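You operate a simulated robot arm through the tools that you are given. There is no shell and no other tool. Be economical: measure what you need, move in short steps, check, and stop when the job is done.

Carry out the task below with a simulated robot arm. There is one attempt and no reset: what you move stays moved.

## Task
Put the roundel from the shelf of the bench on the top of the bench. Take the plate from the shelf of the bench and leave it on the shelf of the small bench. Push the left drawer shut. Take the blue wax block from the top of the small bench and put it on the pane there. Any order will do. Set down upright: wax block.

Only the result counts: the job must be done as asked and must still hold three seconds after the hand-in. Knocking over, shifting, dropping, spilling or breaking anything else fails it.

## Robot
A 7-joint arm with a vacuum gripper on a trunk, on a base that drives. Base frame: it is fixed to the floor where the robot stands at the start and does not move with it; the origin is under the middle of the robot, x ahead of it, y to its left, z up; the surface under the hand at the start is at about z = 0.9. Readings come in m, degrees, newtons and seconds.
Its first joint turns from -149.0 to 149.0 degrees. Places, roughly: left drawer [-0.2, -1.8, 0.8]; pane (16x15x2 cm) [-3, -1.7, 0.8]; plate (16x15x2 cm) [0.5, 0.9, 0.5]; roundel (16x18x2 cm) [0.5, 0, 0.5]; shelf of the small bench [-2.6, -1.8, 0.3]; top of the bench [0.7, 0.3, 0.9]; wax block [-3, -2, 0.75]. Payload 1.06 kg.
Tool frame: the origin (TCP) lies in the middle of the cups' lips, and z points out of the cups. The gripper has 1 cup of 0.024 m across, covering 0.024 by 0.024 m (tool x, y); the bellows give 0.008 m. With the vacuum on, a cup seals on a smooth face that it is pressed against (1 to 4 N); it does not hold porous or soft things. The pull reaches 23 N.
Orientation is that of the tool frame in the base frame, as a unit quaternion [x, y, z, w]. With the cups facing straight down, the tool's x points along the base's -x, its y along +y and its z along -z.

## Interface
- The arm moves only by the tool servo_tool. Its argument "motion" is a list of rows, each an object of numbers (a shift or turn left out is 0, a gripper value left out holds the last): "x", "y", "z": the shift along the base's x, y, z in cm; "wx", "wy", "wz": the turn, a rotation vector about the base's x, y, z in degrees; "suction": the vacuum: 1 switches it on, 0 off. In form: [{"x": .., "y": .., "z": .., "wx": .., "wy": .., "wz": .., "suction": ..}, ...]. A call has 1 to 12 rows; each row shifts and turns the commanded pose from where the row before left it. Each row takes 0.2 s and may step no farther than 0.05 m and 8.6 degrees from the row before; otherwise, or with a gripper value out of range, the whole call is refused. Where a pose cannot be reached the arm comes as near as it can. A force on the tool above 40 N (or 10 N above the force at the start of the call, whichever is more), or a blocked arm, ends the call early, and 0.2 s more pass. The pull builds up within a second once a cup has sealed. Time passes only in rows, and 0.2 s behind the last, so rows that do not move give it time. It gives the time, the measured TCP pose, the force on the tool (base axes) and the pull of the vacuum at its end, in the units of the frame above (readings bear some noise), with the torque about the TCP (base axes, N m) and any sound that the robot's microphone picked up.
- Cameras (640 x 400 px; columns grow to the right, rows downward): "scene" is now at [0.0257, 0.189, 1.5814]; the picture's right is [0.26, -0.96, 0.00], its down [-0.77, -0.21, -0.60] and it looks along [0.57, 0.16, -0.80] (base axes); focal length 256 px, centre (320, 200). "wrist" rides on the gripper at [0.078, 0.019, -0.096] in the tool frame; the picture's right is [-0.24, 0.97, 0.00], its down [-0.71, -0.17, -0.69] and it looks along [-0.67, -0.16, 0.73] (tool axes); focal length 243 px, centre (320, 200). There is no depth. A picture from a camera that has moved, and an enlarged one, comes with that camera's place and axes in the base frame and with its lens. The place of the scene camera against the robot may be out by one fixed shift of up to 0.012 m in any direction.
- camera(camera): a new picture of that camera. The clock stands still meanwhile.
- lift_body(by): slides the trunk up (or, below 0, down) by that many m; the arm and the scene camera ride with it, the base frame stays. It gives what a move gives, with no picture.
- drive_base(legs): drives the robot by 1 to 6 legs, each [ahead, turn to the left] in m and degrees, along the robot's own axes; the way and the turn of a leg run together, so that a leg with both is an arc; at most 1.5 m and 180 degrees a leg. The arm and the cameras ride along, it lands a little off, and it stops where it bumps. It gives what a move gives.
- head_to(pan, tilt): turns the head with the scene camera to pan (to the left, within 155 degrees either way) and tilt (down, from -29 to 69), counted from straight ahead of the robot. It gives what a move gives.
- zoom(camera, box): a new picture of the part [left, top, right, bottom] of that camera's present view, enlarged. The clock stands still meanwhile.
- job_done(): hands the job in; it is judged then, once.

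Go step by step. Nothing tells you exact positions but the pictures and the camera data: compare them with the known pose of the tool, close in by small moves and look again before you grip or let go. The budget is 165 turns and 112 pictures, counting those below and the enlarged ones. Unless the task says otherwise, let go and move clear before handing in, and close with one line.

The tools are called after "Call:" as name(argument=value, ...) on one line, values as JSON. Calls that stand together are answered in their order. servo_tool: Moves the arm, as the interface text tells. Its arguments: {"type":"object","properties":{"motion":{"type":"array","items":{"type":"object","properties":{"x":{"type":"number"},"y":{"type":"number"},"z":{"type":"number"},"wx":{"type":"number"},"wy":{"type":"number"},"wz":{"type":"number"},"suction":{"type":"number"}}}}},"required":["motion"]} The other tools are called the same way: lift_body (by) slides the trunk up or down; drive_base (legs) drives the base; head_to (pan, tilt) turns the head that bears the scene camera; camera (camera) takes a picture; zoom (camera, box) takes an enlarged picture of a part of a camera's view; job_done () hands the job in.

At the start:

```text
time: 0.0
position: [0.6663, 0.1332, 1.1082]
orientation: [0.0, 1.0, 0.001, 0.0]
ft_force: [0.3, 1.0, 0.7]
ft_torque: [-0.01, 0.01, -0.01]
pull: 0.0
trunk travel left (down, up): [-0.65, 0.06]
robot x, y, heading: [0.0002, -0.0001, -0.2]
head pan, tilt: [15.3, 53.4]
```

scene: 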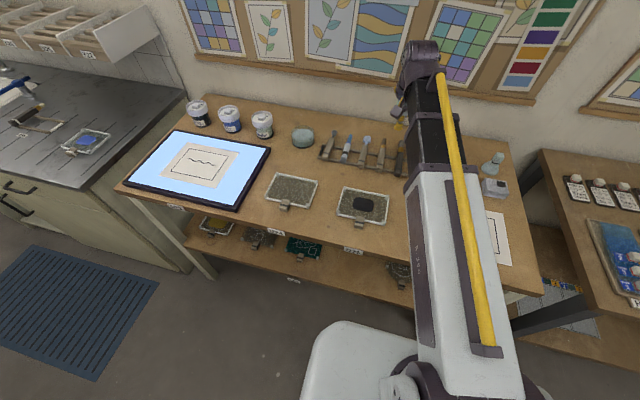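
wrist: 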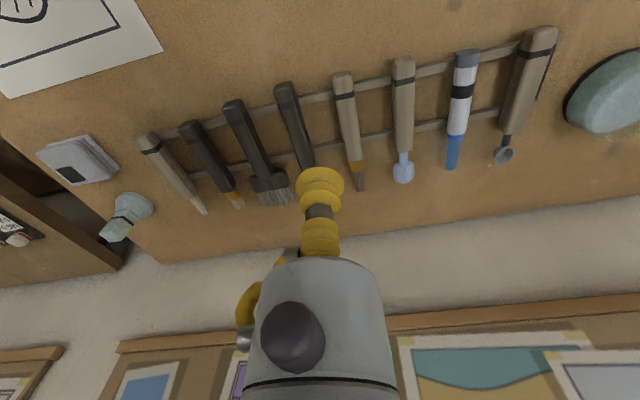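

The bench is in front of me, with a shelf below it that holds several small trays. I'll look at the shelf and the surroundings first.

Call:
zoom(camera="scene", box=[160, 180, 440, 355])

Call:
head_to(pan=-90, tilt=30)

Call:
camera(camera="scene")

Call:
head_to(pan=-145, tilt=25)

Call:
camera(camera="scene")

```text
2.29 times, centred on (300, 268) of scene
camera zoom: at [0.0257, 0.189, 1.5814], right [0.26, -0.96, 0.0], down [-0.77, -0.21, -0.6], along [0.57, 0.16, -0.8], focal length 585 px, centre (366, 46)
```

zoom: 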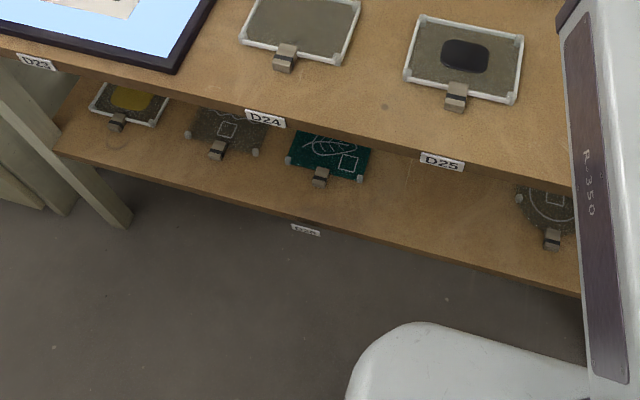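

```text
time: 1.8
position: [0.6653, 0.1327, 1.1085]
orientation: [0.0, 1.0, 0.0, 0.0]
ft_force: [1.2, 0.5, 0.3]
ft_torque: [0.03, -0.01, -0.02]
pull: 0.0
trunk travel left (down, up): [-0.65, 0.06]
robot x, y, heading: [-0.0013, 0.0007, 0.2]
head pan, tilt: [-90.0, 30.0]
```

```text
108 pictures are left
camera scene: at [-0.0453, 0.0791, 1.6154], right [-1.0, 0.0, 0.0], down [0.0, 0.5, -0.87], along [0.0, -0.87, -0.5], focal length 256 px, centre (320, 200)
```

scene: 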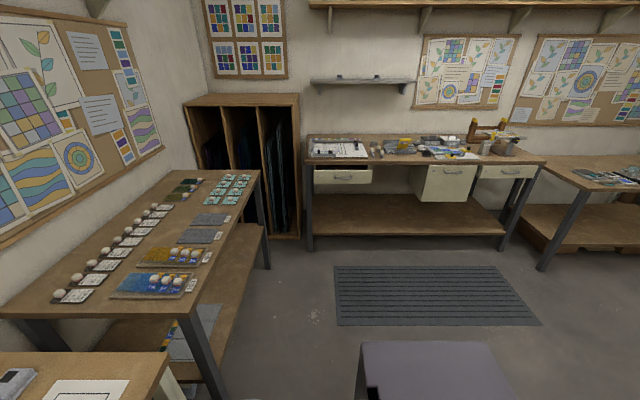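

```text
time: 3.1
position: [0.6657, 0.1329, 1.1094]
orientation: [0.001, 1.0, 0.001, 0.0]
ft_force: [-0.7, 0.3, 0.4]
ft_torque: [-0.02, 0.04, 0.0]
pull: 0.0
trunk travel left (down, up): [-0.65, 0.06]
robot x, y, heading: [-0.0016, 0.0007, -0.0]
head pan, tilt: [-145.0, 25.0]
```

```text
107 pictures are left
camera scene: at [-0.1208, 0.1166, 1.6234], right [-0.57, 0.82, 0.0], down [0.35, 0.24, -0.91], along [-0.74, -0.52, -0.42], focal length 256 px, centre (320, 200)
```

scene: 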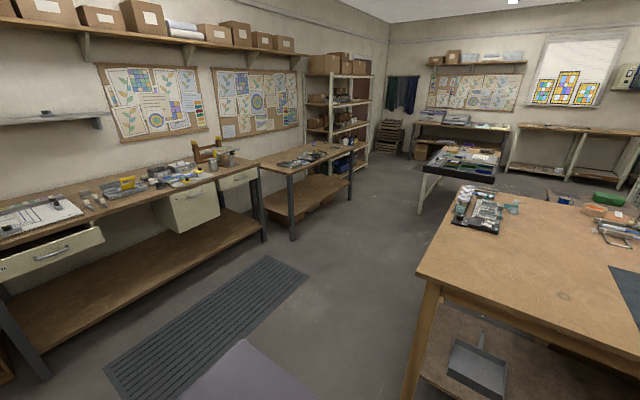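

The plate (yellow) is near (0.52, 0.86) and the roundel (grey with a circle) near (0.52, -0.03), both set back under the bench top. I'll back off from the bench, lower the trunk and look at the shelf from lower down.

Call:
head_to(pan=0, tilt=35)

Call:
drive_base(legs=[[-0.5, 0]])

Call:
camera(camera="scene")

```text
time: 5.4
position: [0.6649, 0.1331, 1.1082]
orientation: [0.0, 1.0, 0.0, -0.001]
ft_force: [-0.1, 0.1, -0.3]
ft_torque: [-0.02, 0.06, 0.0]
pull: 0.1
trunk travel left (down, up): [-0.65, 0.06]
robot x, y, heading: [0.001, 0.0008, -0.2]
head pan, tilt: [0.0, 35.0]
```

```text
time: 8.3
position: [0.1614, 0.1341, 1.1091]
orientation: [-0.003, 1.0, 0.001, 0.0]
ft_force: [-0.6, 0.1, -0.1]
ft_torque: [0.0, 0.01, -0.01]
pull: 0.1
trunk travel left (down, up): [-0.65, 0.06]
robot x, y, heading: [-0.5007, 0.0016, 0.2]
head pan, tilt: [0.0, 35.0]
```

```text
106 pictures are left
camera scene: at [-0.4614, 0.1684, 1.6077], right [0.01, -1.0, 0.0], down [-0.57, 0.0, -0.82], along [0.82, 0.0, -0.57], focal length 256 px, centre (320, 200)
```

scene: 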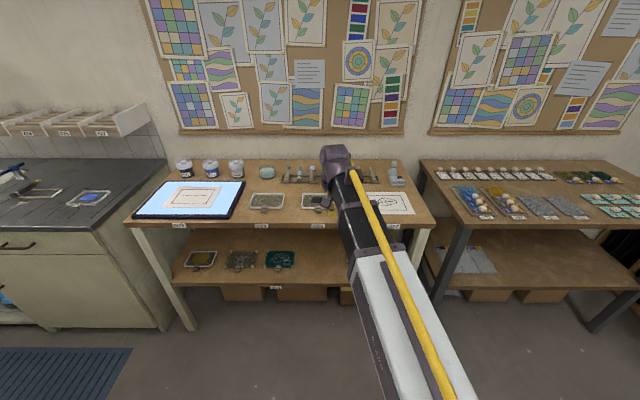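

I'm clear of the bench. Lowering the trunk to look into the shelf.

Call:
lift_body(by=-0.45)

Call:
head_to(pan=0, tilt=30)

Call:
camera(camera="scene")

Call:
camera(camera="wrist")

```text
refused: -0.45 is not a number from -0.4 to 0.4
```

```text
time: 9.0
position: [0.1616, 0.1351, 1.1084]
orientation: [-0.002, 1.0, 0.0, 0.0]
ft_force: [-0.2, -0.6, 0.4]
ft_torque: [-0.03, 0.03, 0.02]
pull: 0.0
trunk travel left (down, up): [-0.65, 0.06]
robot x, y, heading: [-0.5012, 0.0003, 0.3]
head pan, tilt: [0.0, 30.0]
```

```text
105 pictures are left
camera scene: at [-0.4589, 0.1685, 1.6154], right [0.01, -1.0, 0.0], down [-0.5, 0.0, -0.87], along [0.87, 0.0, -0.5], focal length 256 px, centre (320, 200)
```

scene: 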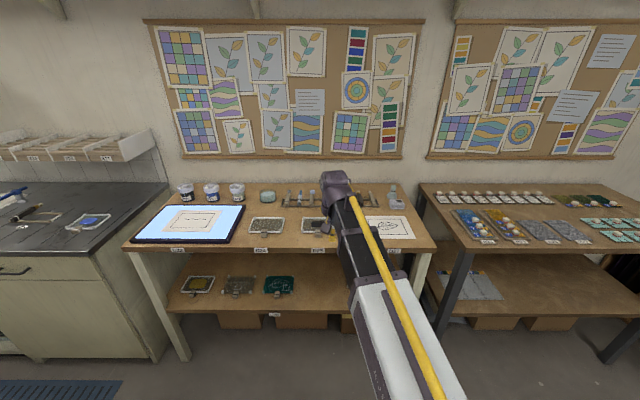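

```text
104 pictures are left
camera wrist: at [0.0834, 0.1544, 1.2047], right [0.23, 0.97, 0.0], down [0.71, -0.17, 0.69], along [0.67, -0.16, -0.73], focal length 243 px, centre (320, 200)
```

wrist: 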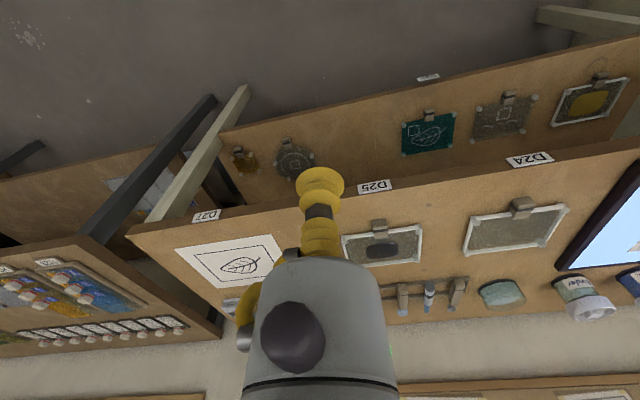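

Call:
lift_body(by=-0.4)

Call:
camera(camera="scene")

Call:
camera(camera="wrist")

```text
time: 12.8
position: [0.1612, 0.1356, 0.7098]
orientation: [-0.002, 1.0, 0.0, 0.0]
ft_force: [0.8, -0.5, 0.0]
ft_torque: [0.0, 0.02, 0.02]
pull: 0.1
trunk travel left (down, up): [-0.25, 0.46]
robot x, y, heading: [-0.5033, -0.0046, 0.2]
head pan, tilt: [0.0, 30.0]
```

```text
103 pictures are left
camera scene: at [-0.459, 0.1684, 1.2155], right [0.01, -1.0, 0.0], down [-0.5, 0.0, -0.87], along [0.87, 0.0, -0.5], focal length 256 px, centre (320, 200)
```

scene: 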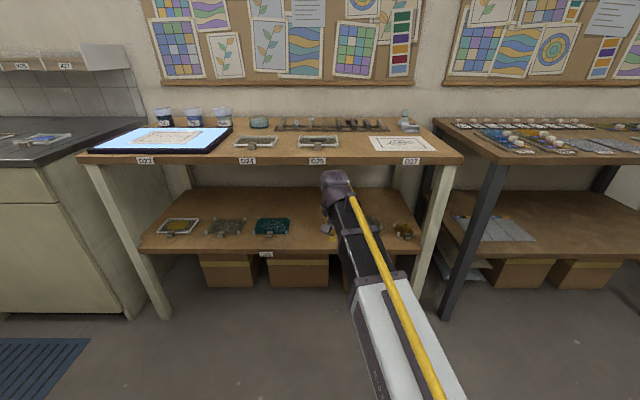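

```text
102 pictures are left
camera wrist: at [0.0834, 0.1544, 0.8047], right [0.23, 0.97, 0.0], down [0.71, -0.17, 0.69], along [0.67, -0.16, -0.73], focal length 243 px, centre (320, 200)
```

wrist: 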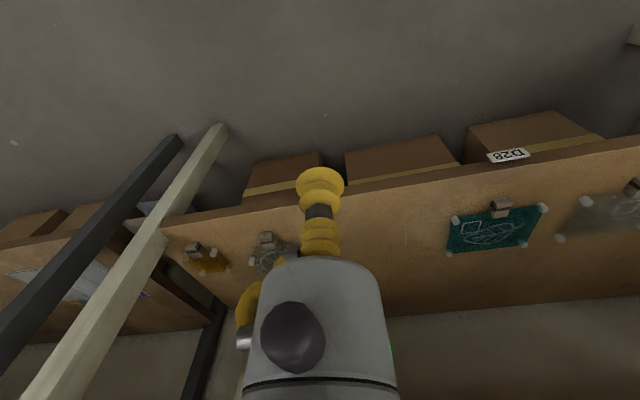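

The wrist with the tool down is only about 0.23 m tall, so it fits under the bench top. Zooming on the roundel and the plate.

Call:
zoom(camera="scene", box=[140, 200, 300, 260])

Call:
zoom(camera="wrist", box=[160, 210, 320, 310])

```text
4.00 times, centred on (220, 230) of scene
camera zoom: at [-0.459, 0.1684, 1.2155], right [0.01, -1.0, 0.0], down [-0.5, 0.0, -0.87], along [0.87, 0.0, -0.5], focal length 1024 px, centre (720, 80)
```

zoom: 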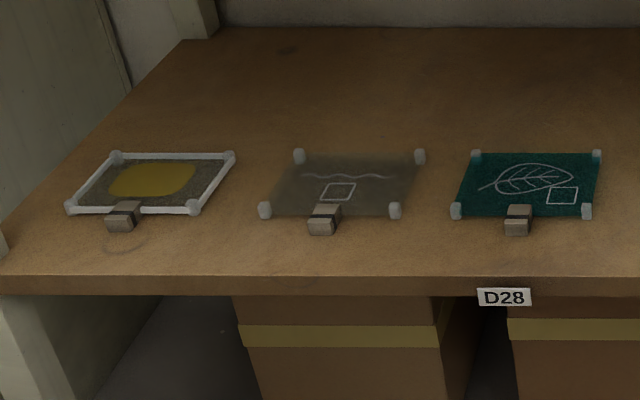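

```text
4.00 times, centred on (240, 260) of wrist
camera zoom: at [0.0834, 0.1544, 0.8047], right [0.23, 0.97, 0.0], down [0.71, -0.17, 0.69], along [0.67, -0.16, -0.73], focal length 970 px, centre (640, -40)
```

zoom: 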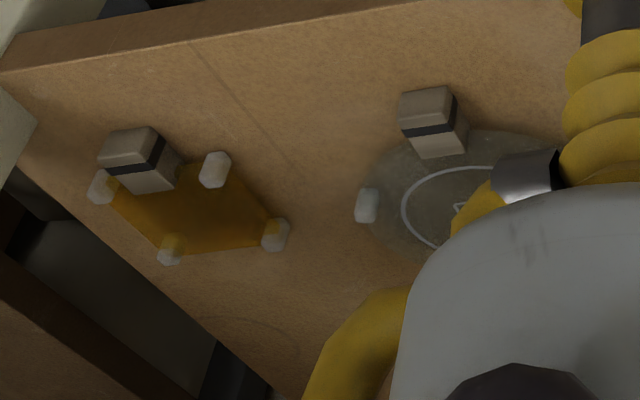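

The items are panels raised on small feet, each with a clip at the front. I'll move the arm in line with the roundel and lower it to shelf-entry height while still outside.

Call:
servo_tool(motion=[{"y": -4}, {"y": -4}, {"y": -4}, {"y": -4}, {}])

Call:
lift_body(by=-0.1)

Call:
camera(camera="wrist")

Call:
camera(camera="scene")

```text
time: 14.0
position: [0.1586, -0.0251, 0.7097]
orientation: [-0.002, 1.0, 0.0, 0.0]
ft_force: [0.5, -0.3, 0.0]
ft_torque: [0.01, -0.01, 0.0]
pull: 0.1
trunk travel left (down, up): [-0.25, 0.46]
robot x, y, heading: [-0.5066, -0.0008, 0.3]
head pan, tilt: [0.0, 30.0]
```

```text
time: 15.3
position: [0.1583, -0.0254, 0.6096]
orientation: [-0.003, 1.0, 0.0, 0.0]
ft_force: [0.7, -0.3, 0.8]
ft_torque: [0.01, 0.02, 0.0]
pull: 0.0
trunk travel left (down, up): [-0.15, 0.56]
robot x, y, heading: [-0.5007, 0.0013, 0.4]
head pan, tilt: [0.0, 30.0]
```

```text
99 pictures are left
camera wrist: at [0.0812, -0.0056, 0.7056], right [0.23, 0.97, 0.0], down [0.71, -0.17, 0.69], along [0.67, -0.16, -0.73], focal length 243 px, centre (320, 200)
```

wrist: 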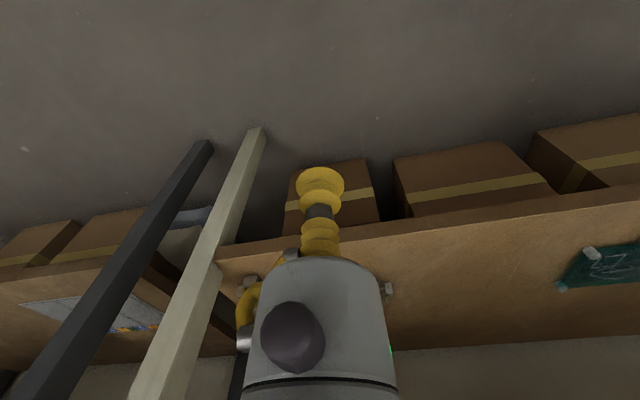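

```text
98 pictures are left
camera scene: at [-0.459, 0.1684, 1.1155], right [0.01, -1.0, 0.0], down [-0.5, 0.0, -0.87], along [0.87, 0.0, -0.5], focal length 256 px, centre (320, 200)
```

scene: 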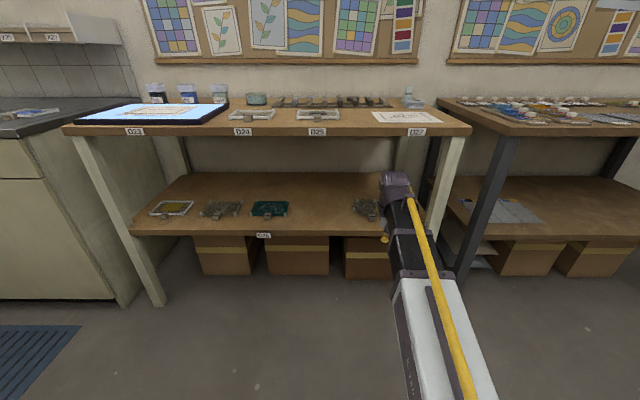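

Call:
zoom(camera="scene", box=[320, 180, 440, 255])

```text
5.33 times, centred on (380, 218) of scene
camera zoom: at [-0.459, 0.1684, 1.1155], right [0.01, -1.0, 0.0], down [-0.5, 0.0, -0.87], along [0.87, 0.0, -0.5], focal length 1366 px, centre (0, 107)
```

zoom: 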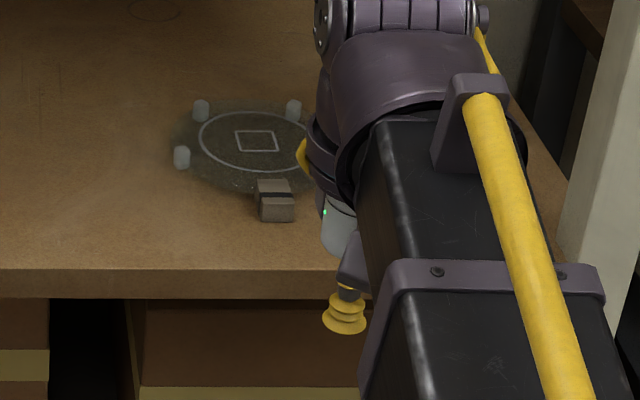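

The roundel's centre is near (0.54, -0.05), and the arm runs level at about z = 0.8, so it passes under the bench top. I'll lower a little more and drive in.

Call:
lift_body(by=-0.03)

Call:
drive_base(legs=[[0.34, 0]])

Call:
camera(camera="wrist")

Call:
camera(camera="scene")

```text
time: 16.1
position: [0.1607, -0.0247, 0.5787]
orientation: [-0.002, 1.0, -0.001, 0.0]
ft_force: [-0.7, 0.3, 0.3]
ft_torque: [-0.02, 0.03, 0.0]
pull: 0.0
trunk travel left (down, up): [-0.12, 0.59]
robot x, y, heading: [-0.5007, -0.0018, 0.3]
head pan, tilt: [0.0, 30.0]
```

```text
time: 18.4
position: [0.5091, -0.0286, 0.5783]
orientation: [0.001, 1.0, 0.0, 0.001]
ft_force: [0.1, 0.1, -0.1]
ft_torque: [0.0, -0.01, -0.02]
pull: 0.1
trunk travel left (down, up): [-0.12, 0.59]
robot x, y, heading: [-0.1531, 0.0039, 0.0]
head pan, tilt: [0.0, 30.0]
```

```text
96 pictures are left
camera wrist: at [0.4314, -0.0089, 0.6756], right [0.24, 0.97, 0.0], down [0.71, -0.17, 0.69], along [0.67, -0.16, -0.73], focal length 243 px, centre (320, 200)
```

wrist: 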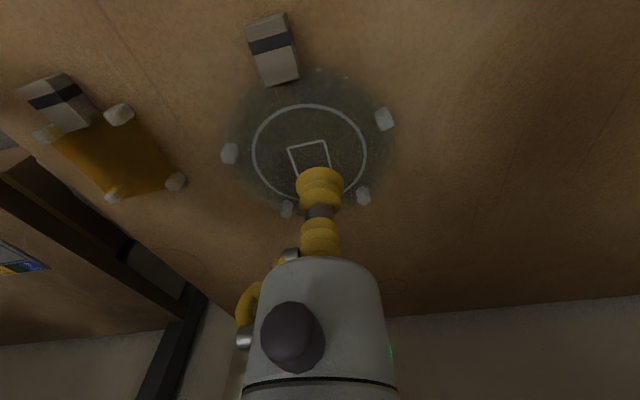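

```text
95 pictures are left
camera scene: at [-0.1076, 0.1687, 1.0854], right [0.0, -1.0, 0.0], down [-0.5, 0.0, -0.87], along [0.87, 0.0, -0.5], focal length 256 px, centre (320, 200)
```

scene: 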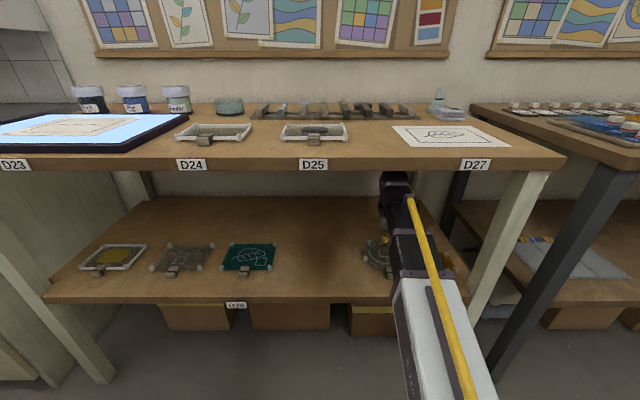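

The roundel centre is at about (0.528, -0.040). I'll centre the cup above it and start going down.

Call:
servo_tool(motion=[{"x": 1.5, "y": -1.1}, {"z": -2}, {"z": -1, "suction": 1}, {}])

Call:
camera(camera="wrist")

```text
time: 19.4
position: [0.5242, -0.0399, 0.5508]
orientation: [0.0, 1.0, 0.0, 0.001]
ft_force: [-0.6, 0.4, -0.7]
ft_torque: [-0.04, 0.02, -0.01]
pull: 0.0
trunk travel left (down, up): [-0.12, 0.59]
robot x, y, heading: [-0.1543, 0.0016, 0.1]
head pan, tilt: [0.0, 30.0]
```

```text
94 pictures are left
camera wrist: at [0.4463, -0.0191, 0.6458], right [0.24, 0.97, 0.0], down [0.71, -0.17, 0.69], along [0.67, -0.16, -0.73], focal length 243 px, centre (320, 200)
```

wrist: 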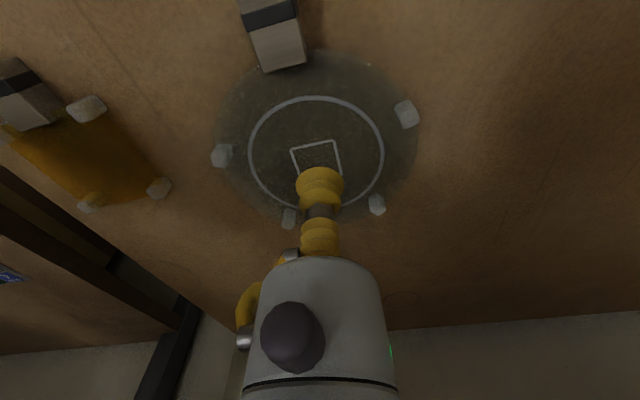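

Centred. Going down in small steps.

Call:
servo_tool(motion=[{"z": -1}, {"z": -0.7}, {"z": -0.5}, {}])

```text
time: 20.4
position: [0.5235, -0.0394, 0.5275]
orientation: [0.001, 1.0, 0.001, 0.0]
ft_force: [0.2, -0.6, -0.1]
ft_torque: [0.0, -0.01, 0.01]
pull: 0.0
trunk travel left (down, up): [-0.12, 0.59]
robot x, y, heading: [-0.1522, -0.0003, -0.2]
head pan, tilt: [0.0, 30.0]
```

Call:
servo_tool(motion=[{"z": -0.5}, {"z": -0.4}, {}, {}])

```text
time: 21.4
position: [0.5231, -0.0399, 0.5193]
orientation: [0.001, 1.0, -0.001, 0.0]
ft_force: [-0.2, -0.8, -0.4]
ft_torque: [-0.04, 0.0, 0.01]
pull: 0.0
trunk travel left (down, up): [-0.12, 0.59]
robot x, y, heading: [-0.1517, -0.0008, -0.2]
head pan, tilt: [0.0, 30.0]
```

Call:
servo_tool(motion=[{"z": -0.4}, {"z": -0.3}, {}, {}])

Call:
camera(camera="wrist")

```text
time: 22.4
position: [0.5239, -0.0392, 0.5119]
orientation: [0.001, 1.0, 0.0, -0.001]
ft_force: [0.3, 0.2, 0.1]
ft_torque: [-0.02, 0.03, -0.02]
pull: 0.0
trunk travel left (down, up): [-0.12, 0.59]
robot x, y, heading: [-0.1552, 0.0001, -0.2]
head pan, tilt: [0.0, 30.0]
```

```text
93 pictures are left
camera wrist: at [0.4461, -0.0193, 0.6072], right [0.24, 0.97, 0.0], down [0.71, -0.17, 0.69], along [0.67, -0.16, -0.73], focal length 243 px, centre (320, 200)
```

wrist: 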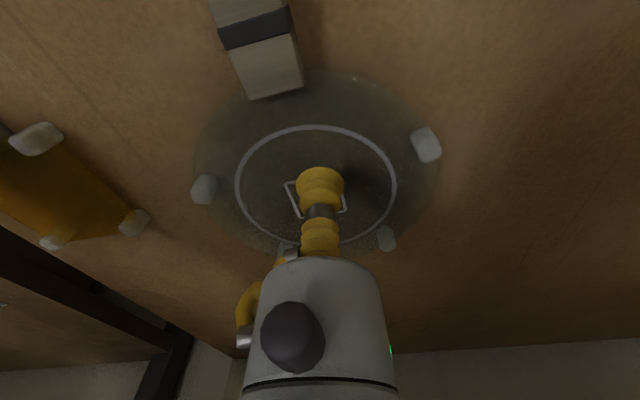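

Call:
servo_tool(motion=[{"z": -0.3}, {"z": -0.3}, {}, {}])

```text
time: 23.4
position: [0.524, -0.0398, 0.5056]
orientation: [0.002, 1.0, 0.0, 0.0]
ft_force: [0.2, -0.4, 0.8]
ft_torque: [-0.01, -0.02, 0.02]
pull: 0.1
trunk travel left (down, up): [-0.12, 0.59]
robot x, y, heading: [-0.1514, 0.0018, 0.1]
head pan, tilt: [0.0, 30.0]
```

Call:
servo_tool(motion=[{"z": -0.3}, {"z": -0.2}, {}, {}])

```text
time: 24.4
position: [0.5246, -0.0394, 0.5013]
orientation: [0.001, 1.0, 0.0, 0.0]
ft_force: [0.1, 0.5, 0.7]
ft_torque: [0.01, 0.01, 0.02]
pull: 0.1
trunk travel left (down, up): [-0.12, 0.59]
robot x, y, heading: [-0.1551, -0.0006, -0.0]
head pan, tilt: [0.0, 30.0]
```

Call:
servo_tool(motion=[{"z": -0.3}, {"z": -0.2}, {}, {}])

Call:
camera(camera="wrist")

```text
time: 25.4
position: [0.523, -0.0405, 0.4962]
orientation: [0.001, 1.0, 0.0, 0.0]
ft_force: [0.3, -0.7, 0.0]
ft_torque: [0.02, 0.03, -0.05]
pull: 23.4
trunk travel left (down, up): [-0.12, 0.59]
robot x, y, heading: [-0.1531, -0.0033, 0.0]
head pan, tilt: [0.0, 30.0]
```

```text
92 pictures are left
camera wrist: at [0.446, -0.0196, 0.5916], right [0.24, 0.97, 0.0], down [0.71, -0.17, 0.68], along [0.67, -0.16, -0.73], focal length 243 px, centre (320, 200)
```

wrist: 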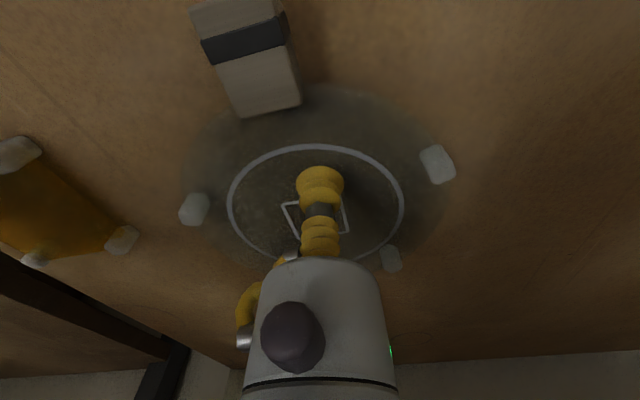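

Sealed, with pull 23 N. Lifting slightly and checking the load.

Call:
servo_tool(motion=[{"z": 0.5}, {"z": 0.5}, {"z": 1}, {"z": 1}, {}])

Call:
camera(camera="wrist")

```text
time: 26.6
position: [0.5259, -0.0405, 0.5265]
orientation: [0.001, 1.0, 0.0, 0.0]
ft_force: [-1.0, 0.7, -1.8]
ft_torque: [0.01, 0.02, -0.03]
pull: 22.9
trunk travel left (down, up): [-0.12, 0.59]
robot x, y, heading: [-0.1549, 0.0027, -0.3]
head pan, tilt: [0.0, 30.0]
```

```text
91 pictures are left
camera wrist: at [0.4468, -0.0198, 0.6219], right [0.24, 0.97, 0.0], down [0.71, -0.17, 0.69], along [0.67, -0.16, -0.73], focal length 243 px, centre (320, 200)
```

wrist: 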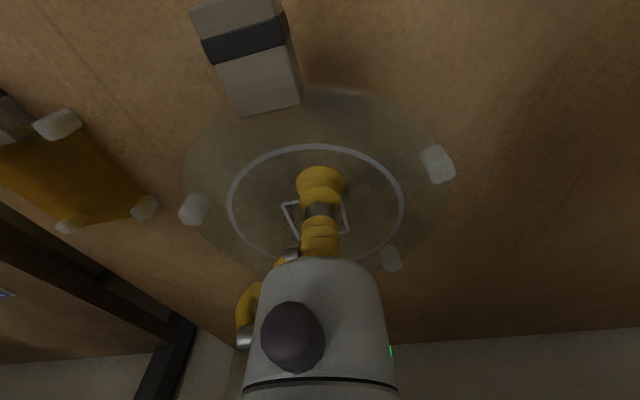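

It's lifted, and weighs about 0.2 kg. I'll raise a little more, back out, and raise the trunk.

Call:
servo_tool(motion=[{"z": 2}, {"z": 2}, {"z": 1}, {}])

Call:
drive_base(legs=[[-0.47, 0]])

Call:
lift_body(by=0.4)

Call:
lift_body(by=0.18)

Call:
head_to(pan=0, tilt=40)

Call:
camera(camera="scene")

Call:
camera(camera="wrist")

```text
time: 27.6
position: [0.5243, -0.0406, 0.5774]
orientation: [0.0, 1.0, 0.0, 0.0]
ft_force: [-0.8, 0.4, -1.2]
ft_torque: [-0.01, -0.01, 0.01]
pull: 22.6
trunk travel left (down, up): [-0.12, 0.59]
robot x, y, heading: [-0.1535, -0.0019, 0.1]
head pan, tilt: [0.0, 30.0]
```

```text
time: 30.4
position: [0.05, -0.0382, 0.5772]
orientation: [-0.001, 1.0, 0.0, -0.001]
ft_force: [0.8, -0.9, -1.7]
ft_torque: [0.0, 0.03, 0.0]
pull: 22.6
trunk travel left (down, up): [-0.12, 0.59]
robot x, y, heading: [-0.6281, -0.0022, -0.1]
head pan, tilt: [0.0, 30.0]
```

```text
time: 34.2
position: [0.0493, -0.039, 0.977]
orientation: [-0.001, 1.0, 0.0, 0.0]
ft_force: [0.4, -0.9, -1.1]
ft_torque: [0.01, 0.06, 0.0]
pull: 23.0
trunk travel left (down, up): [-0.52, 0.19]
robot x, y, heading: [-0.6267, -0.0024, 0.1]
head pan, tilt: [0.0, 30.0]
```

```text
time: 36.2
position: [0.05, -0.0385, 1.1567]
orientation: [0.0, 1.0, 0.0, -0.001]
ft_force: [0.4, 0.4, -0.3]
ft_torque: [0.01, 0.0, 0.01]
pull: 23.2
trunk travel left (down, up): [-0.7, 0.01]
robot x, y, heading: [-0.6258, 0.0011, 0.3]
head pan, tilt: [0.0, 30.0]
```

```text
time: 36.9
position: [0.0513, -0.0388, 1.156]
orientation: [-0.001, 1.0, 0.0, 0.0]
ft_force: [0.2, 0.3, -1.7]
ft_torque: [0.01, 0.03, 0.03]
pull: 23.7
trunk travel left (down, up): [-0.7, 0.01]
robot x, y, heading: [-0.6275, 0.0018, -0.3]
head pan, tilt: [0.0, 40.0]
```

```text
90 pictures are left
camera scene: at [-0.5877, 0.1689, 1.6501], right [0.0, -1.0, 0.0], down [-0.64, 0.0, -0.77], along [0.77, 0.0, -0.64], focal length 256 px, centre (320, 200)
```

scene: 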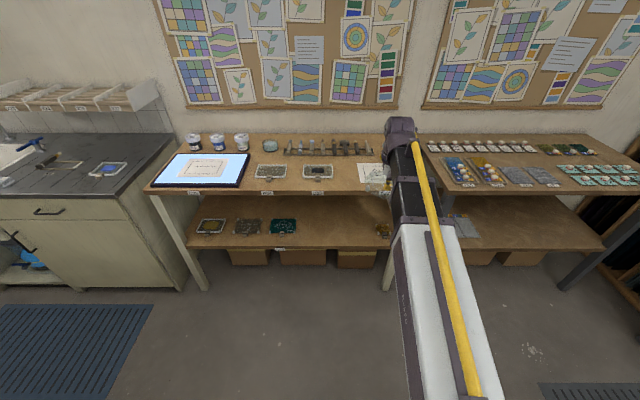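

```text
89 pictures are left
camera wrist: at [-0.0277, -0.0185, 1.2527], right [0.23, 0.97, 0.0], down [0.71, -0.17, 0.68], along [0.67, -0.16, -0.73], focal length 243 px, centre (320, 200)
```

wrist: 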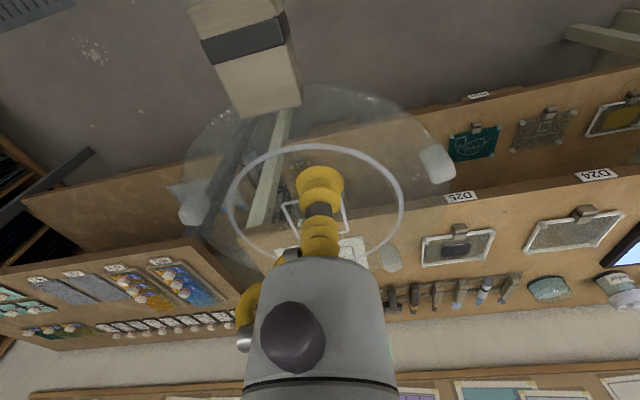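

Zooming on the bench top to choose a free spot.

Call:
zoom(camera="scene", box=[150, 120, 400, 210])

```text
2.56 times, centred on (275, 165) of scene
camera zoom: at [-0.5877, 0.1689, 1.6501], right [0.0, -1.0, 0.0], down [-0.64, 0.0, -0.77], along [0.77, 0.0, -0.64], focal length 656 px, centre (435, 290)
```

zoom: 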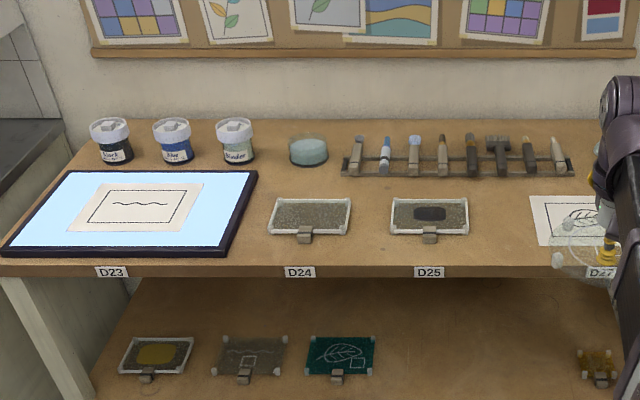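

The free gap between the D25 tray and the drawing is about 12–13 cm. I'll set the roundel there, clear of the tray, with its right rim possibly over the flat paper. Driving in high to check from above.

Call:
drive_base(legs=[[0.49, 0]])

Call:
servo_tool(motion=[{"y": 3.9}, {}, {}])

Call:
camera(camera="wrist")

Call:
head_to(pan=0, tilt=55)

Call:
camera(camera="scene")

```text
time: 39.8
position: [0.5415, -0.0351, 1.1551]
orientation: [-0.003, 1.0, -0.001, 0.0]
ft_force: [-0.7, -0.6, -0.6]
ft_torque: [0.03, 0.01, 0.02]
pull: 22.8
trunk travel left (down, up): [-0.7, 0.01]
robot x, y, heading: [-0.1379, -0.0001, 0.4]
head pan, tilt: [0.0, 40.0]
```

```text
time: 40.6
position: [0.5416, 0.0053, 1.1572]
orientation: [-0.002, 1.0, 0.0, 0.0]
ft_force: [0.3, -0.1, -1.2]
ft_torque: [0.03, 0.01, -0.01]
pull: 23.0
trunk travel left (down, up): [-0.7, 0.01]
robot x, y, heading: [-0.1379, -0.0004, 0.3]
head pan, tilt: [0.0, 40.0]
```

```text
87 pictures are left
camera wrist: at [0.4635, 0.0245, 1.253], right [0.23, 0.97, 0.0], down [0.71, -0.17, 0.68], along [0.67, -0.16, -0.73], focal length 243 px, centre (320, 200)
```

wrist: 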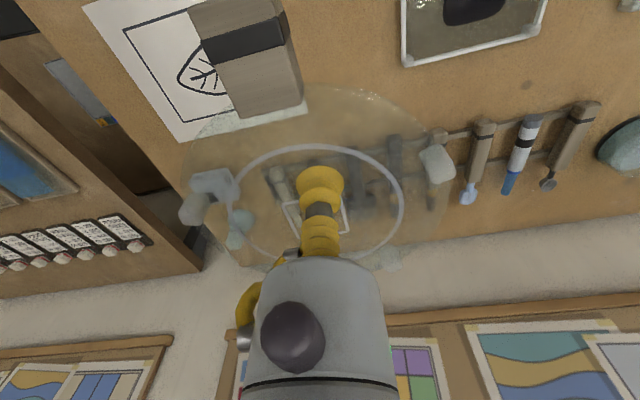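

```text
time: 41.4
position: [0.5423, 0.0041, 1.1577]
orientation: [-0.003, 1.0, 0.0, 0.0]
ft_force: [0.2, 0.0, -1.1]
ft_torque: [0.01, 0.04, 0.03]
pull: 23.0
trunk travel left (down, up): [-0.7, 0.01]
robot x, y, heading: [-0.1309, 0.0044, 0.3]
head pan, tilt: [0.0, 55.0]
```

```text
86 pictures are left
camera scene: at [-0.1105, 0.1704, 1.6295], right [0.0, -1.0, 0.0], down [-0.82, 0.0, -0.57], along [0.57, 0.0, -0.82], focal length 256 px, centre (320, 200)
```

scene: 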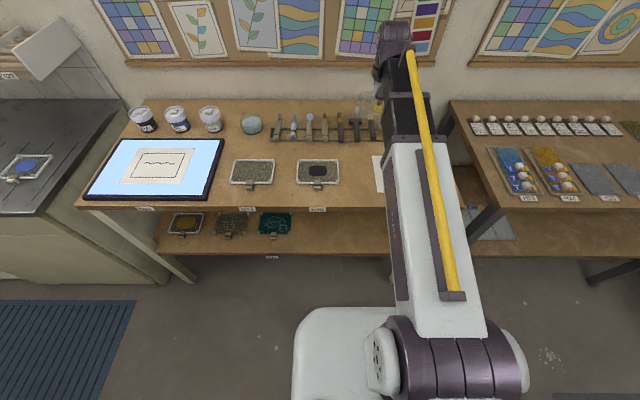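

The tray's right edge is at y≈0.113 and the rack front at x≈0.69. I'll aim the TCP for (0.573, 0.025) and descend.

Call:
servo_tool(motion=[{"x": 3.1, "y": 2}, {"z": -4}, {"z": -4}, {"z": -4}, {"z": -3}, {"z": -2}, {}])

Call:
camera(camera="wrist")

Call:
camera(camera="scene")

```text
time: 43.0
position: [0.572, 0.0252, 0.9872]
orientation: [-0.002, 1.0, 0.001, 0.0]
ft_force: [0.9, -0.3, -2.1]
ft_torque: [0.04, 0.05, 0.03]
pull: 22.7
trunk travel left (down, up): [-0.7, 0.01]
robot x, y, heading: [-0.1398, -0.0023, 0.4]
head pan, tilt: [0.0, 55.0]
```

```text
85 pictures are left
camera wrist: at [0.4939, 0.0445, 1.0835], right [0.23, 0.97, 0.0], down [0.71, -0.17, 0.69], along [0.67, -0.16, -0.73], focal length 243 px, centre (320, 200)
```

wrist: 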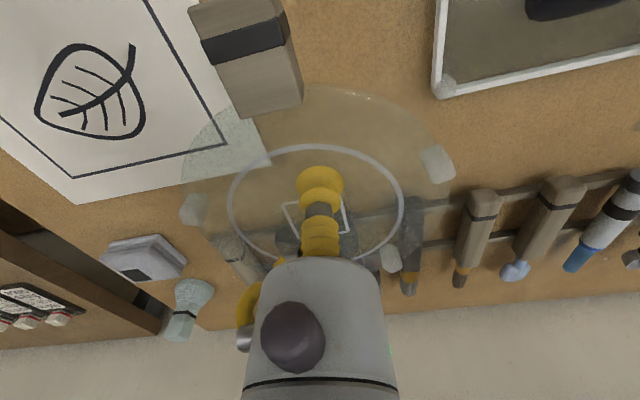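

```text
84 pictures are left
camera scene: at [-0.1105, 0.1704, 1.6294], right [0.0, -1.0, 0.0], down [-0.82, 0.0, -0.57], along [0.57, 0.0, -0.82], focal length 256 px, centre (320, 200)
```

scene: 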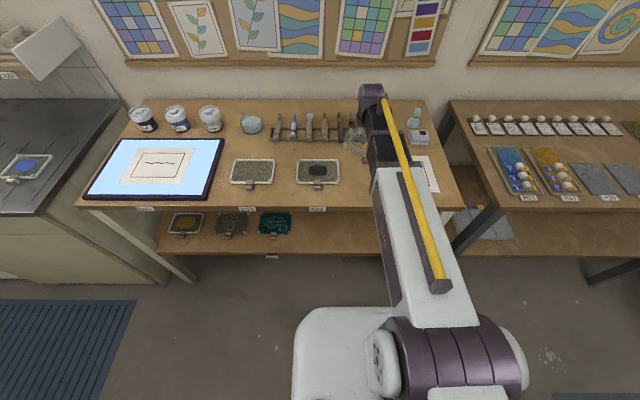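

The rack front is close, at about x≈0.67. I'll shift 1.5 cm toward me and keep descending in steps.

Call:
servo_tool(motion=[{"x": -1.5, "y": -0.4}, {"z": -3}, {"z": -1.5}, {}])

Call:
camera(camera="wrist")

```text
time: 44.0
position: [0.5575, 0.0203, 0.9427]
orientation: [-0.003, 1.0, 0.0, -0.001]
ft_force: [0.1, 0.6, -2.1]
ft_torque: [0.0, 0.01, 0.0]
pull: 23.0
trunk travel left (down, up): [-0.7, 0.01]
robot x, y, heading: [-0.1362, 0.0012, 0.4]
head pan, tilt: [0.0, 55.0]
```

```text
83 pictures are left
camera wrist: at [0.4789, 0.0403, 1.0384], right [0.23, 0.97, 0.0], down [0.71, -0.17, 0.69], along [0.67, -0.16, -0.73], focal length 243 px, centre (320, 200)
```

wrist: 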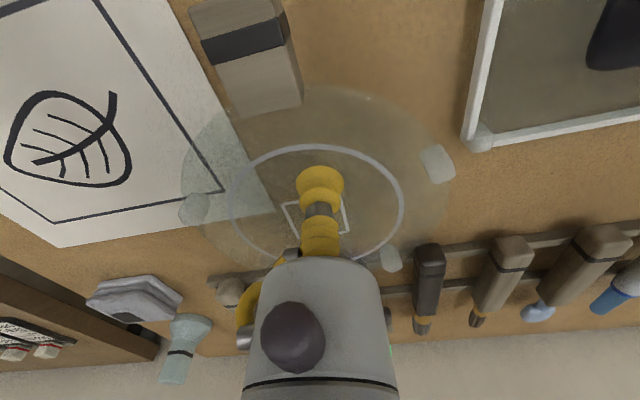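

Call:
servo_tool(motion=[{"z": -1.5}, {"z": -1}, {"z": -0.5}, {}])

Call:
camera(camera="wrist")

```text
time: 45.0
position: [0.5568, 0.021, 0.9131]
orientation: [-0.002, 1.0, 0.001, 0.0]
ft_force: [2.2, 0.3, 15.8]
ft_torque: [-0.06, -0.04, -0.05]
pull: 22.8
trunk travel left (down, up): [-0.7, 0.01]
robot x, y, heading: [-0.1341, 0.0017, 0.1]
head pan, tilt: [0.0, 55.0]
```

```text
82 pictures are left
camera wrist: at [0.4782, 0.0402, 1.0085], right [0.23, 0.97, 0.0], down [0.71, -0.17, 0.69], along [0.67, -0.16, -0.73], focal length 243 px, centre (320, 200)
```

wrist: 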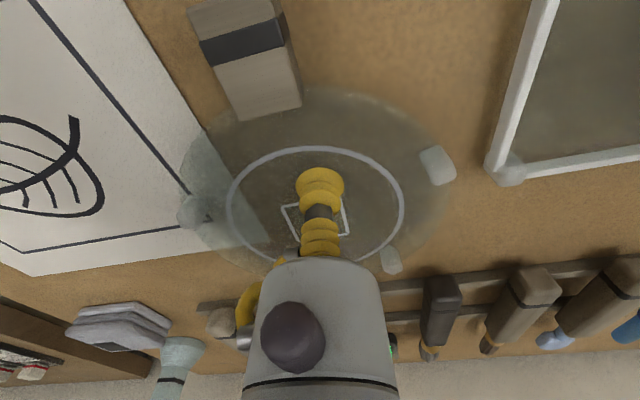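

It's in contact at 16 N. I'll ease up slightly, release, and lift off.

Call:
servo_tool(motion=[{"z": 0.3}, {}, {"suction": 0}, {}, {}, {"z": 0.5}, {"z": 0.5}, {"z": 2}, {"z": 4}, {}])

Call:
camera(camera="wrist")

```text
time: 47.2
position: [0.5574, 0.02, 0.9852]
orientation: [-0.002, 1.0, 0.0, 0.0]
ft_force: [0.5, 0.7, 0.5]
ft_torque: [0.05, -0.01, 0.04]
pull: 0.2
trunk travel left (down, up): [-0.7, 0.01]
robot x, y, heading: [-0.136, 0.0036, 0.3]
head pan, tilt: [0.0, 55.0]
```

```text
81 pictures are left
camera wrist: at [0.4797, 0.0394, 1.0807], right [0.23, 0.97, 0.0], down [0.71, -0.17, 0.69], along [0.67, -0.16, -0.73], focal length 243 px, centre (320, 200)
```

wrist: 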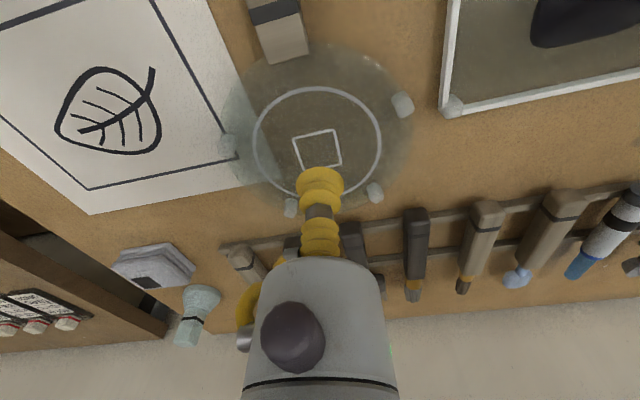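

The roundel is placed. Now I'll raise, back out, look left, then go for the plate.

Call:
servo_tool(motion=[{"z": 5}, {"z": 5}, {"z": 4}, {}])

Call:
drive_base(legs=[[-0.48, 0]])

Call:
head_to(pan=80, tilt=40)

Call:
camera(camera="scene")

```text
time: 48.2
position: [0.5593, 0.0211, 1.1245]
orientation: [-0.002, 1.0, 0.0, 0.0]
ft_force: [0.0, 0.5, -0.1]
ft_torque: [-0.01, -0.03, -0.02]
pull: 0.0
trunk travel left (down, up): [-0.7, 0.01]
robot x, y, heading: [-0.1369, 0.0034, 0.2]
head pan, tilt: [0.0, 55.0]
```

```text
time: 51.1
position: [0.0797, 0.0214, 1.1249]
orientation: [-0.005, 1.0, 0.0, 0.0]
ft_force: [-0.2, 0.3, -0.2]
ft_torque: [-0.04, -0.02, 0.0]
pull: 0.1
trunk travel left (down, up): [-0.7, 0.01]
robot x, y, heading: [-0.6197, -0.0062, 0.4]
head pan, tilt: [0.0, 55.0]
```

```text
time: 52.6
position: [0.079, 0.0226, 1.1249]
orientation: [-0.005, 1.0, 0.0, 0.0]
ft_force: [0.6, -0.6, -0.8]
ft_torque: [-0.01, -0.01, -0.02]
pull: 0.1
trunk travel left (down, up): [-0.7, 0.01]
robot x, y, heading: [-0.6181, -0.0004, 0.4]
head pan, tilt: [80.0, 40.0]
```

```text
80 pictures are left
camera scene: at [-0.6491, 0.2503, 1.6501], right [0.99, -0.16, 0.0], down [-0.11, -0.63, -0.77], along [0.13, 0.76, -0.64], focal length 256 px, centre (320, 200)
```

scene: 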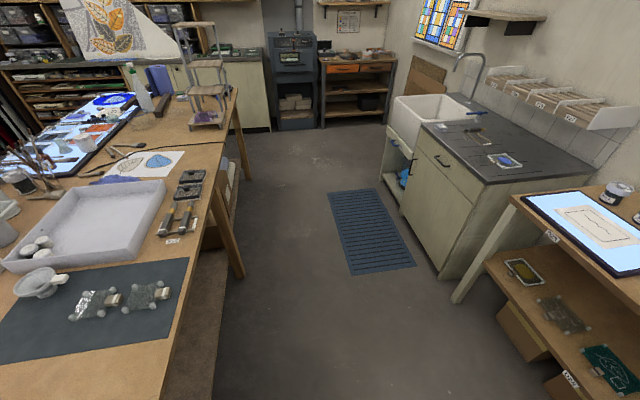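

The corridor is about 1.3 m wide and clear. I'll drive left along it and face the bench at y≈0.85.

Call:
drive_base(legs=[[0.06, 0], [0, 90], [0.84, 0], [0, -90]])

Call:
lift_body(by=-0.4)

Call:
lift_body(by=-0.12)

Call:
head_to(pan=0, tilt=35)

Call:
camera(camera="scene")

Call:
camera(camera="wrist")

```text
time: 65.2
position: [0.132, 0.8882, 1.1253]
orientation: [-0.021, 1.0, 0.0, 0.0]
ft_force: [1.0, -0.3, -0.7]
ft_torque: [0.01, -0.02, 0.0]
pull: 0.0
trunk travel left (down, up): [-0.7, 0.01]
robot x, y, heading: [-0.5633, 0.8436, 2.1]
head pan, tilt: [80.0, 40.0]
```

```text
time: 69.0
position: [0.1341, 0.8886, 0.7244]
orientation: [-0.021, 1.0, -0.001, 0.0]
ft_force: [-0.8, 0.1, 0.1]
ft_torque: [0.01, 0.04, 0.0]
pull: 0.0
trunk travel left (down, up): [-0.3, 0.41]
robot x, y, heading: [-0.5635, 0.8406, 2.4]
head pan, tilt: [80.0, 40.0]
```

```text
time: 70.5
position: [0.1339, 0.8887, 0.6053]
orientation: [-0.021, 1.0, 0.0, 0.0]
ft_force: [-0.1, 0.4, -0.4]
ft_torque: [0.0, 0.01, -0.03]
pull: 0.1
trunk travel left (down, up): [-0.18, 0.53]
robot x, y, heading: [-0.5607, 0.8465, 2.5]
head pan, tilt: [80.0, 40.0]
```

```text
time: 72.1
position: [0.133, 0.8886, 0.6064]
orientation: [-0.021, 1.0, 0.001, 0.0]
ft_force: [0.2, 0.9, 0.7]
ft_torque: [0.0, 0.0, 0.02]
pull: 0.0
trunk travel left (down, up): [-0.18, 0.53]
robot x, y, heading: [-0.5641, 0.8415, 2.4]
head pan, tilt: [0.0, 35.0]
```

```text
79 pictures are left
camera scene: at [-0.5259, 1.0137, 1.1376], right [0.04, -1.0, 0.0], down [-0.57, -0.02, -0.82], along [0.82, 0.03, -0.57], focal length 256 px, centre (320, 200)
```

scene: 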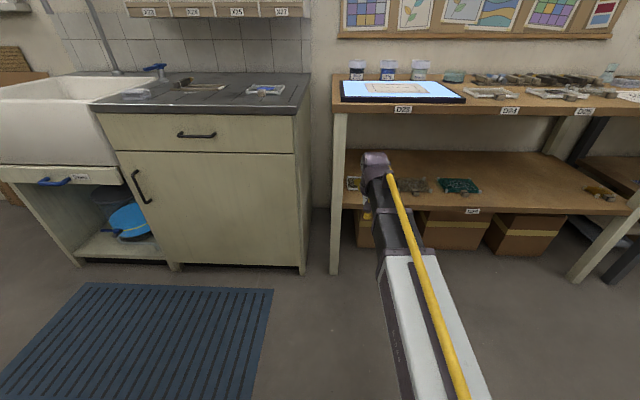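

```text
78 pictures are left
camera wrist: at [0.0546, 0.9053, 0.7003], right [0.19, 0.98, 0.0], down [0.71, -0.14, 0.68], along [0.67, -0.13, -0.73], focal length 243 px, centre (320, 200)
```

wrist: 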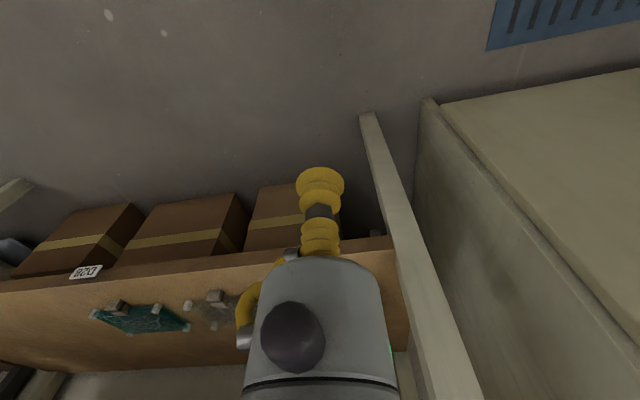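

The bench's left leg is at y≈0.97, so I'll straighten the heading and line up at y≈0.84 before entering.

Call:
drive_base(legs=[[0, -2.4]])

Call:
servo_tool(motion=[{"y": -2, "z": -2}, {}])

Call:
zoom(camera="scene", box=[300, 140, 460, 240])

```text
time: 72.9
position: [0.1341, 0.8585, 0.604]
orientation: [0.001, 1.0, -0.001, -0.001]
ft_force: [-0.2, 0.5, -0.2]
ft_torque: [-0.03, 0.0, -0.01]
pull: 0.1
trunk travel left (down, up): [-0.18, 0.53]
robot x, y, heading: [-0.5602, 0.8427, -0.1]
head pan, tilt: [0.0, 35.0]
```

```text
time: 73.5
position: [0.1335, 0.837, 0.5852]
orientation: [0.001, 1.0, 0.0, 0.0]
ft_force: [-0.3, 0.8, 0.3]
ft_torque: [-0.03, -0.01, -0.01]
pull: 0.1
trunk travel left (down, up): [-0.18, 0.53]
robot x, y, heading: [-0.5618, 0.8433, 0.0]
head pan, tilt: [0.0, 35.0]
```

```text
4.00 times, centred on (380, 190) of scene
camera zoom: at [-0.5186, 1.0119, 1.1377], right [0.0, -1.0, 0.0], down [-0.57, 0.0, -0.82], along [0.82, 0.0, -0.57], focal length 1024 px, centre (80, 240)
```

zoom: 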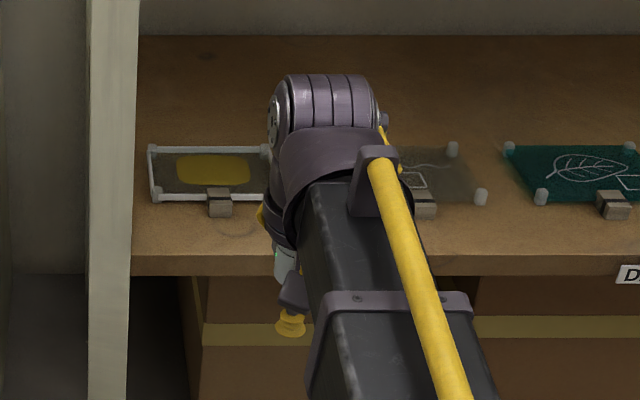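

Call:
servo_tool(motion=[{"y": 1.3}, {}])

Call:
lift_body(by=-0.02)

Call:
drive_base(legs=[[0.37, 0]])

Call:
camera(camera="wrist")

```text
time: 74.1
position: [0.1339, 0.8523, 0.5838]
orientation: [0.001, 1.0, -0.001, 0.0]
ft_force: [1.0, 0.0, 0.7]
ft_torque: [0.0, 0.02, 0.01]
pull: 0.0
trunk travel left (down, up): [-0.18, 0.53]
robot x, y, heading: [-0.5634, 0.8423, 0.1]
head pan, tilt: [0.0, 35.0]
```

```text
time: 74.7
position: [0.1336, 0.8518, 0.5635]
orientation: [0.0, 1.0, 0.0, 0.0]
ft_force: [-0.5, -0.2, -0.4]
ft_torque: [0.02, -0.01, -0.04]
pull: 0.0
trunk travel left (down, up): [-0.16, 0.55]
robot x, y, heading: [-0.5615, 0.8426, -0.2]
head pan, tilt: [0.0, 35.0]
```

```text
time: 77.1
position: [0.5097, 0.8444, 0.5632]
orientation: [0.004, 1.0, 0.0, 0.0]
ft_force: [-0.5, 0.3, -0.1]
ft_torque: [0.02, -0.05, 0.02]
pull: 0.1
trunk travel left (down, up): [-0.16, 0.55]
robot x, y, heading: [-0.1848, 0.8368, -0.5]
head pan, tilt: [0.0, 35.0]
```

```text
76 pictures are left
camera wrist: at [0.4314, 0.8655, 0.6596], right [0.24, 0.97, 0.0], down [0.71, -0.18, 0.68], along [0.66, -0.17, -0.73], focal length 243 px, centre (320, 200)
```

wrist: 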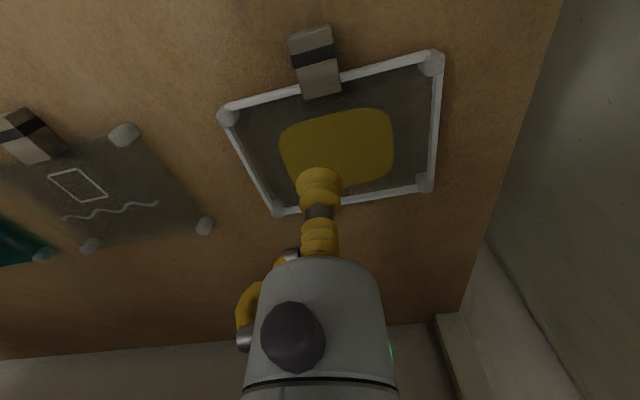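

The framed tray with the yellow patch matches the given plate position: its centre is at about (0.516, 0.854). I'll zoom in to decide where the cup can seal.

Call:
zoom(camera="wrist", box=[200, 20, 460, 220])

```text
2.00 times, centred on (330, 120) of wrist
camera zoom: at [0.4314, 0.8655, 0.6596], right [0.24, 0.97, 0.0], down [0.71, -0.18, 0.68], along [0.66, -0.17, -0.73], focal length 485 px, centre (300, 360)
```

zoom: 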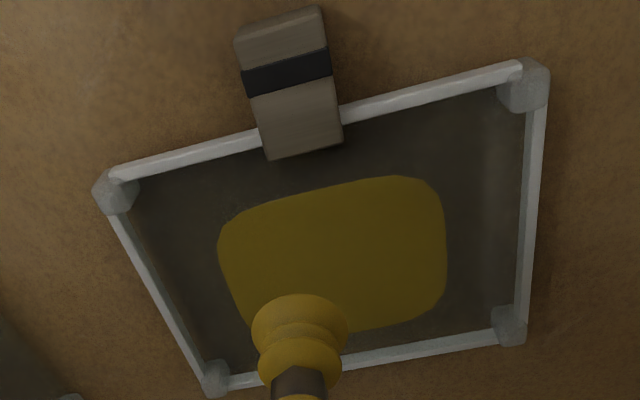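

I'll try the smooth patch in the middle first: centre over (0.527, 0.852) and descend.

Call:
servo_tool(motion=[{"x": 1.7, "y": 0.8}, {"z": -2}, {"z": -1.5, "suction": 1}, {"z": -1}, {}])

Call:
camera(camera="wrist")

```text
time: 78.3
position: [0.5259, 0.8523, 0.5177]
orientation: [0.004, 1.0, 0.001, 0.0]
ft_force: [0.6, -0.4, 0.0]
ft_torque: [-0.01, -0.01, -0.02]
pull: 0.0
trunk travel left (down, up): [-0.16, 0.55]
robot x, y, heading: [-0.1834, 0.8416, -0.4]
head pan, tilt: [0.0, 35.0]
```

```text
74 pictures are left
camera wrist: at [0.448, 0.8744, 0.6135], right [0.24, 0.97, 0.0], down [0.71, -0.18, 0.69], along [0.66, -0.17, -0.73], focal length 243 px, centre (320, 200)
```

wrist: 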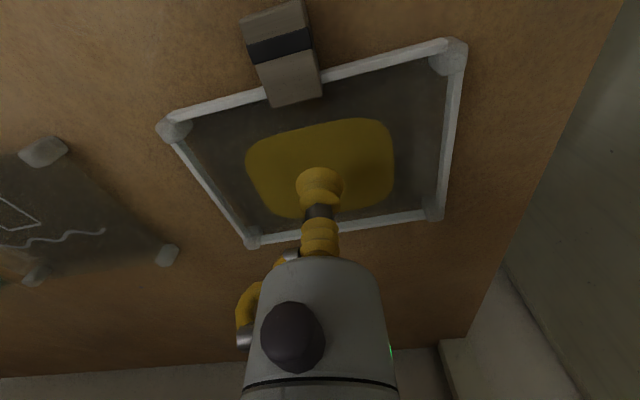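

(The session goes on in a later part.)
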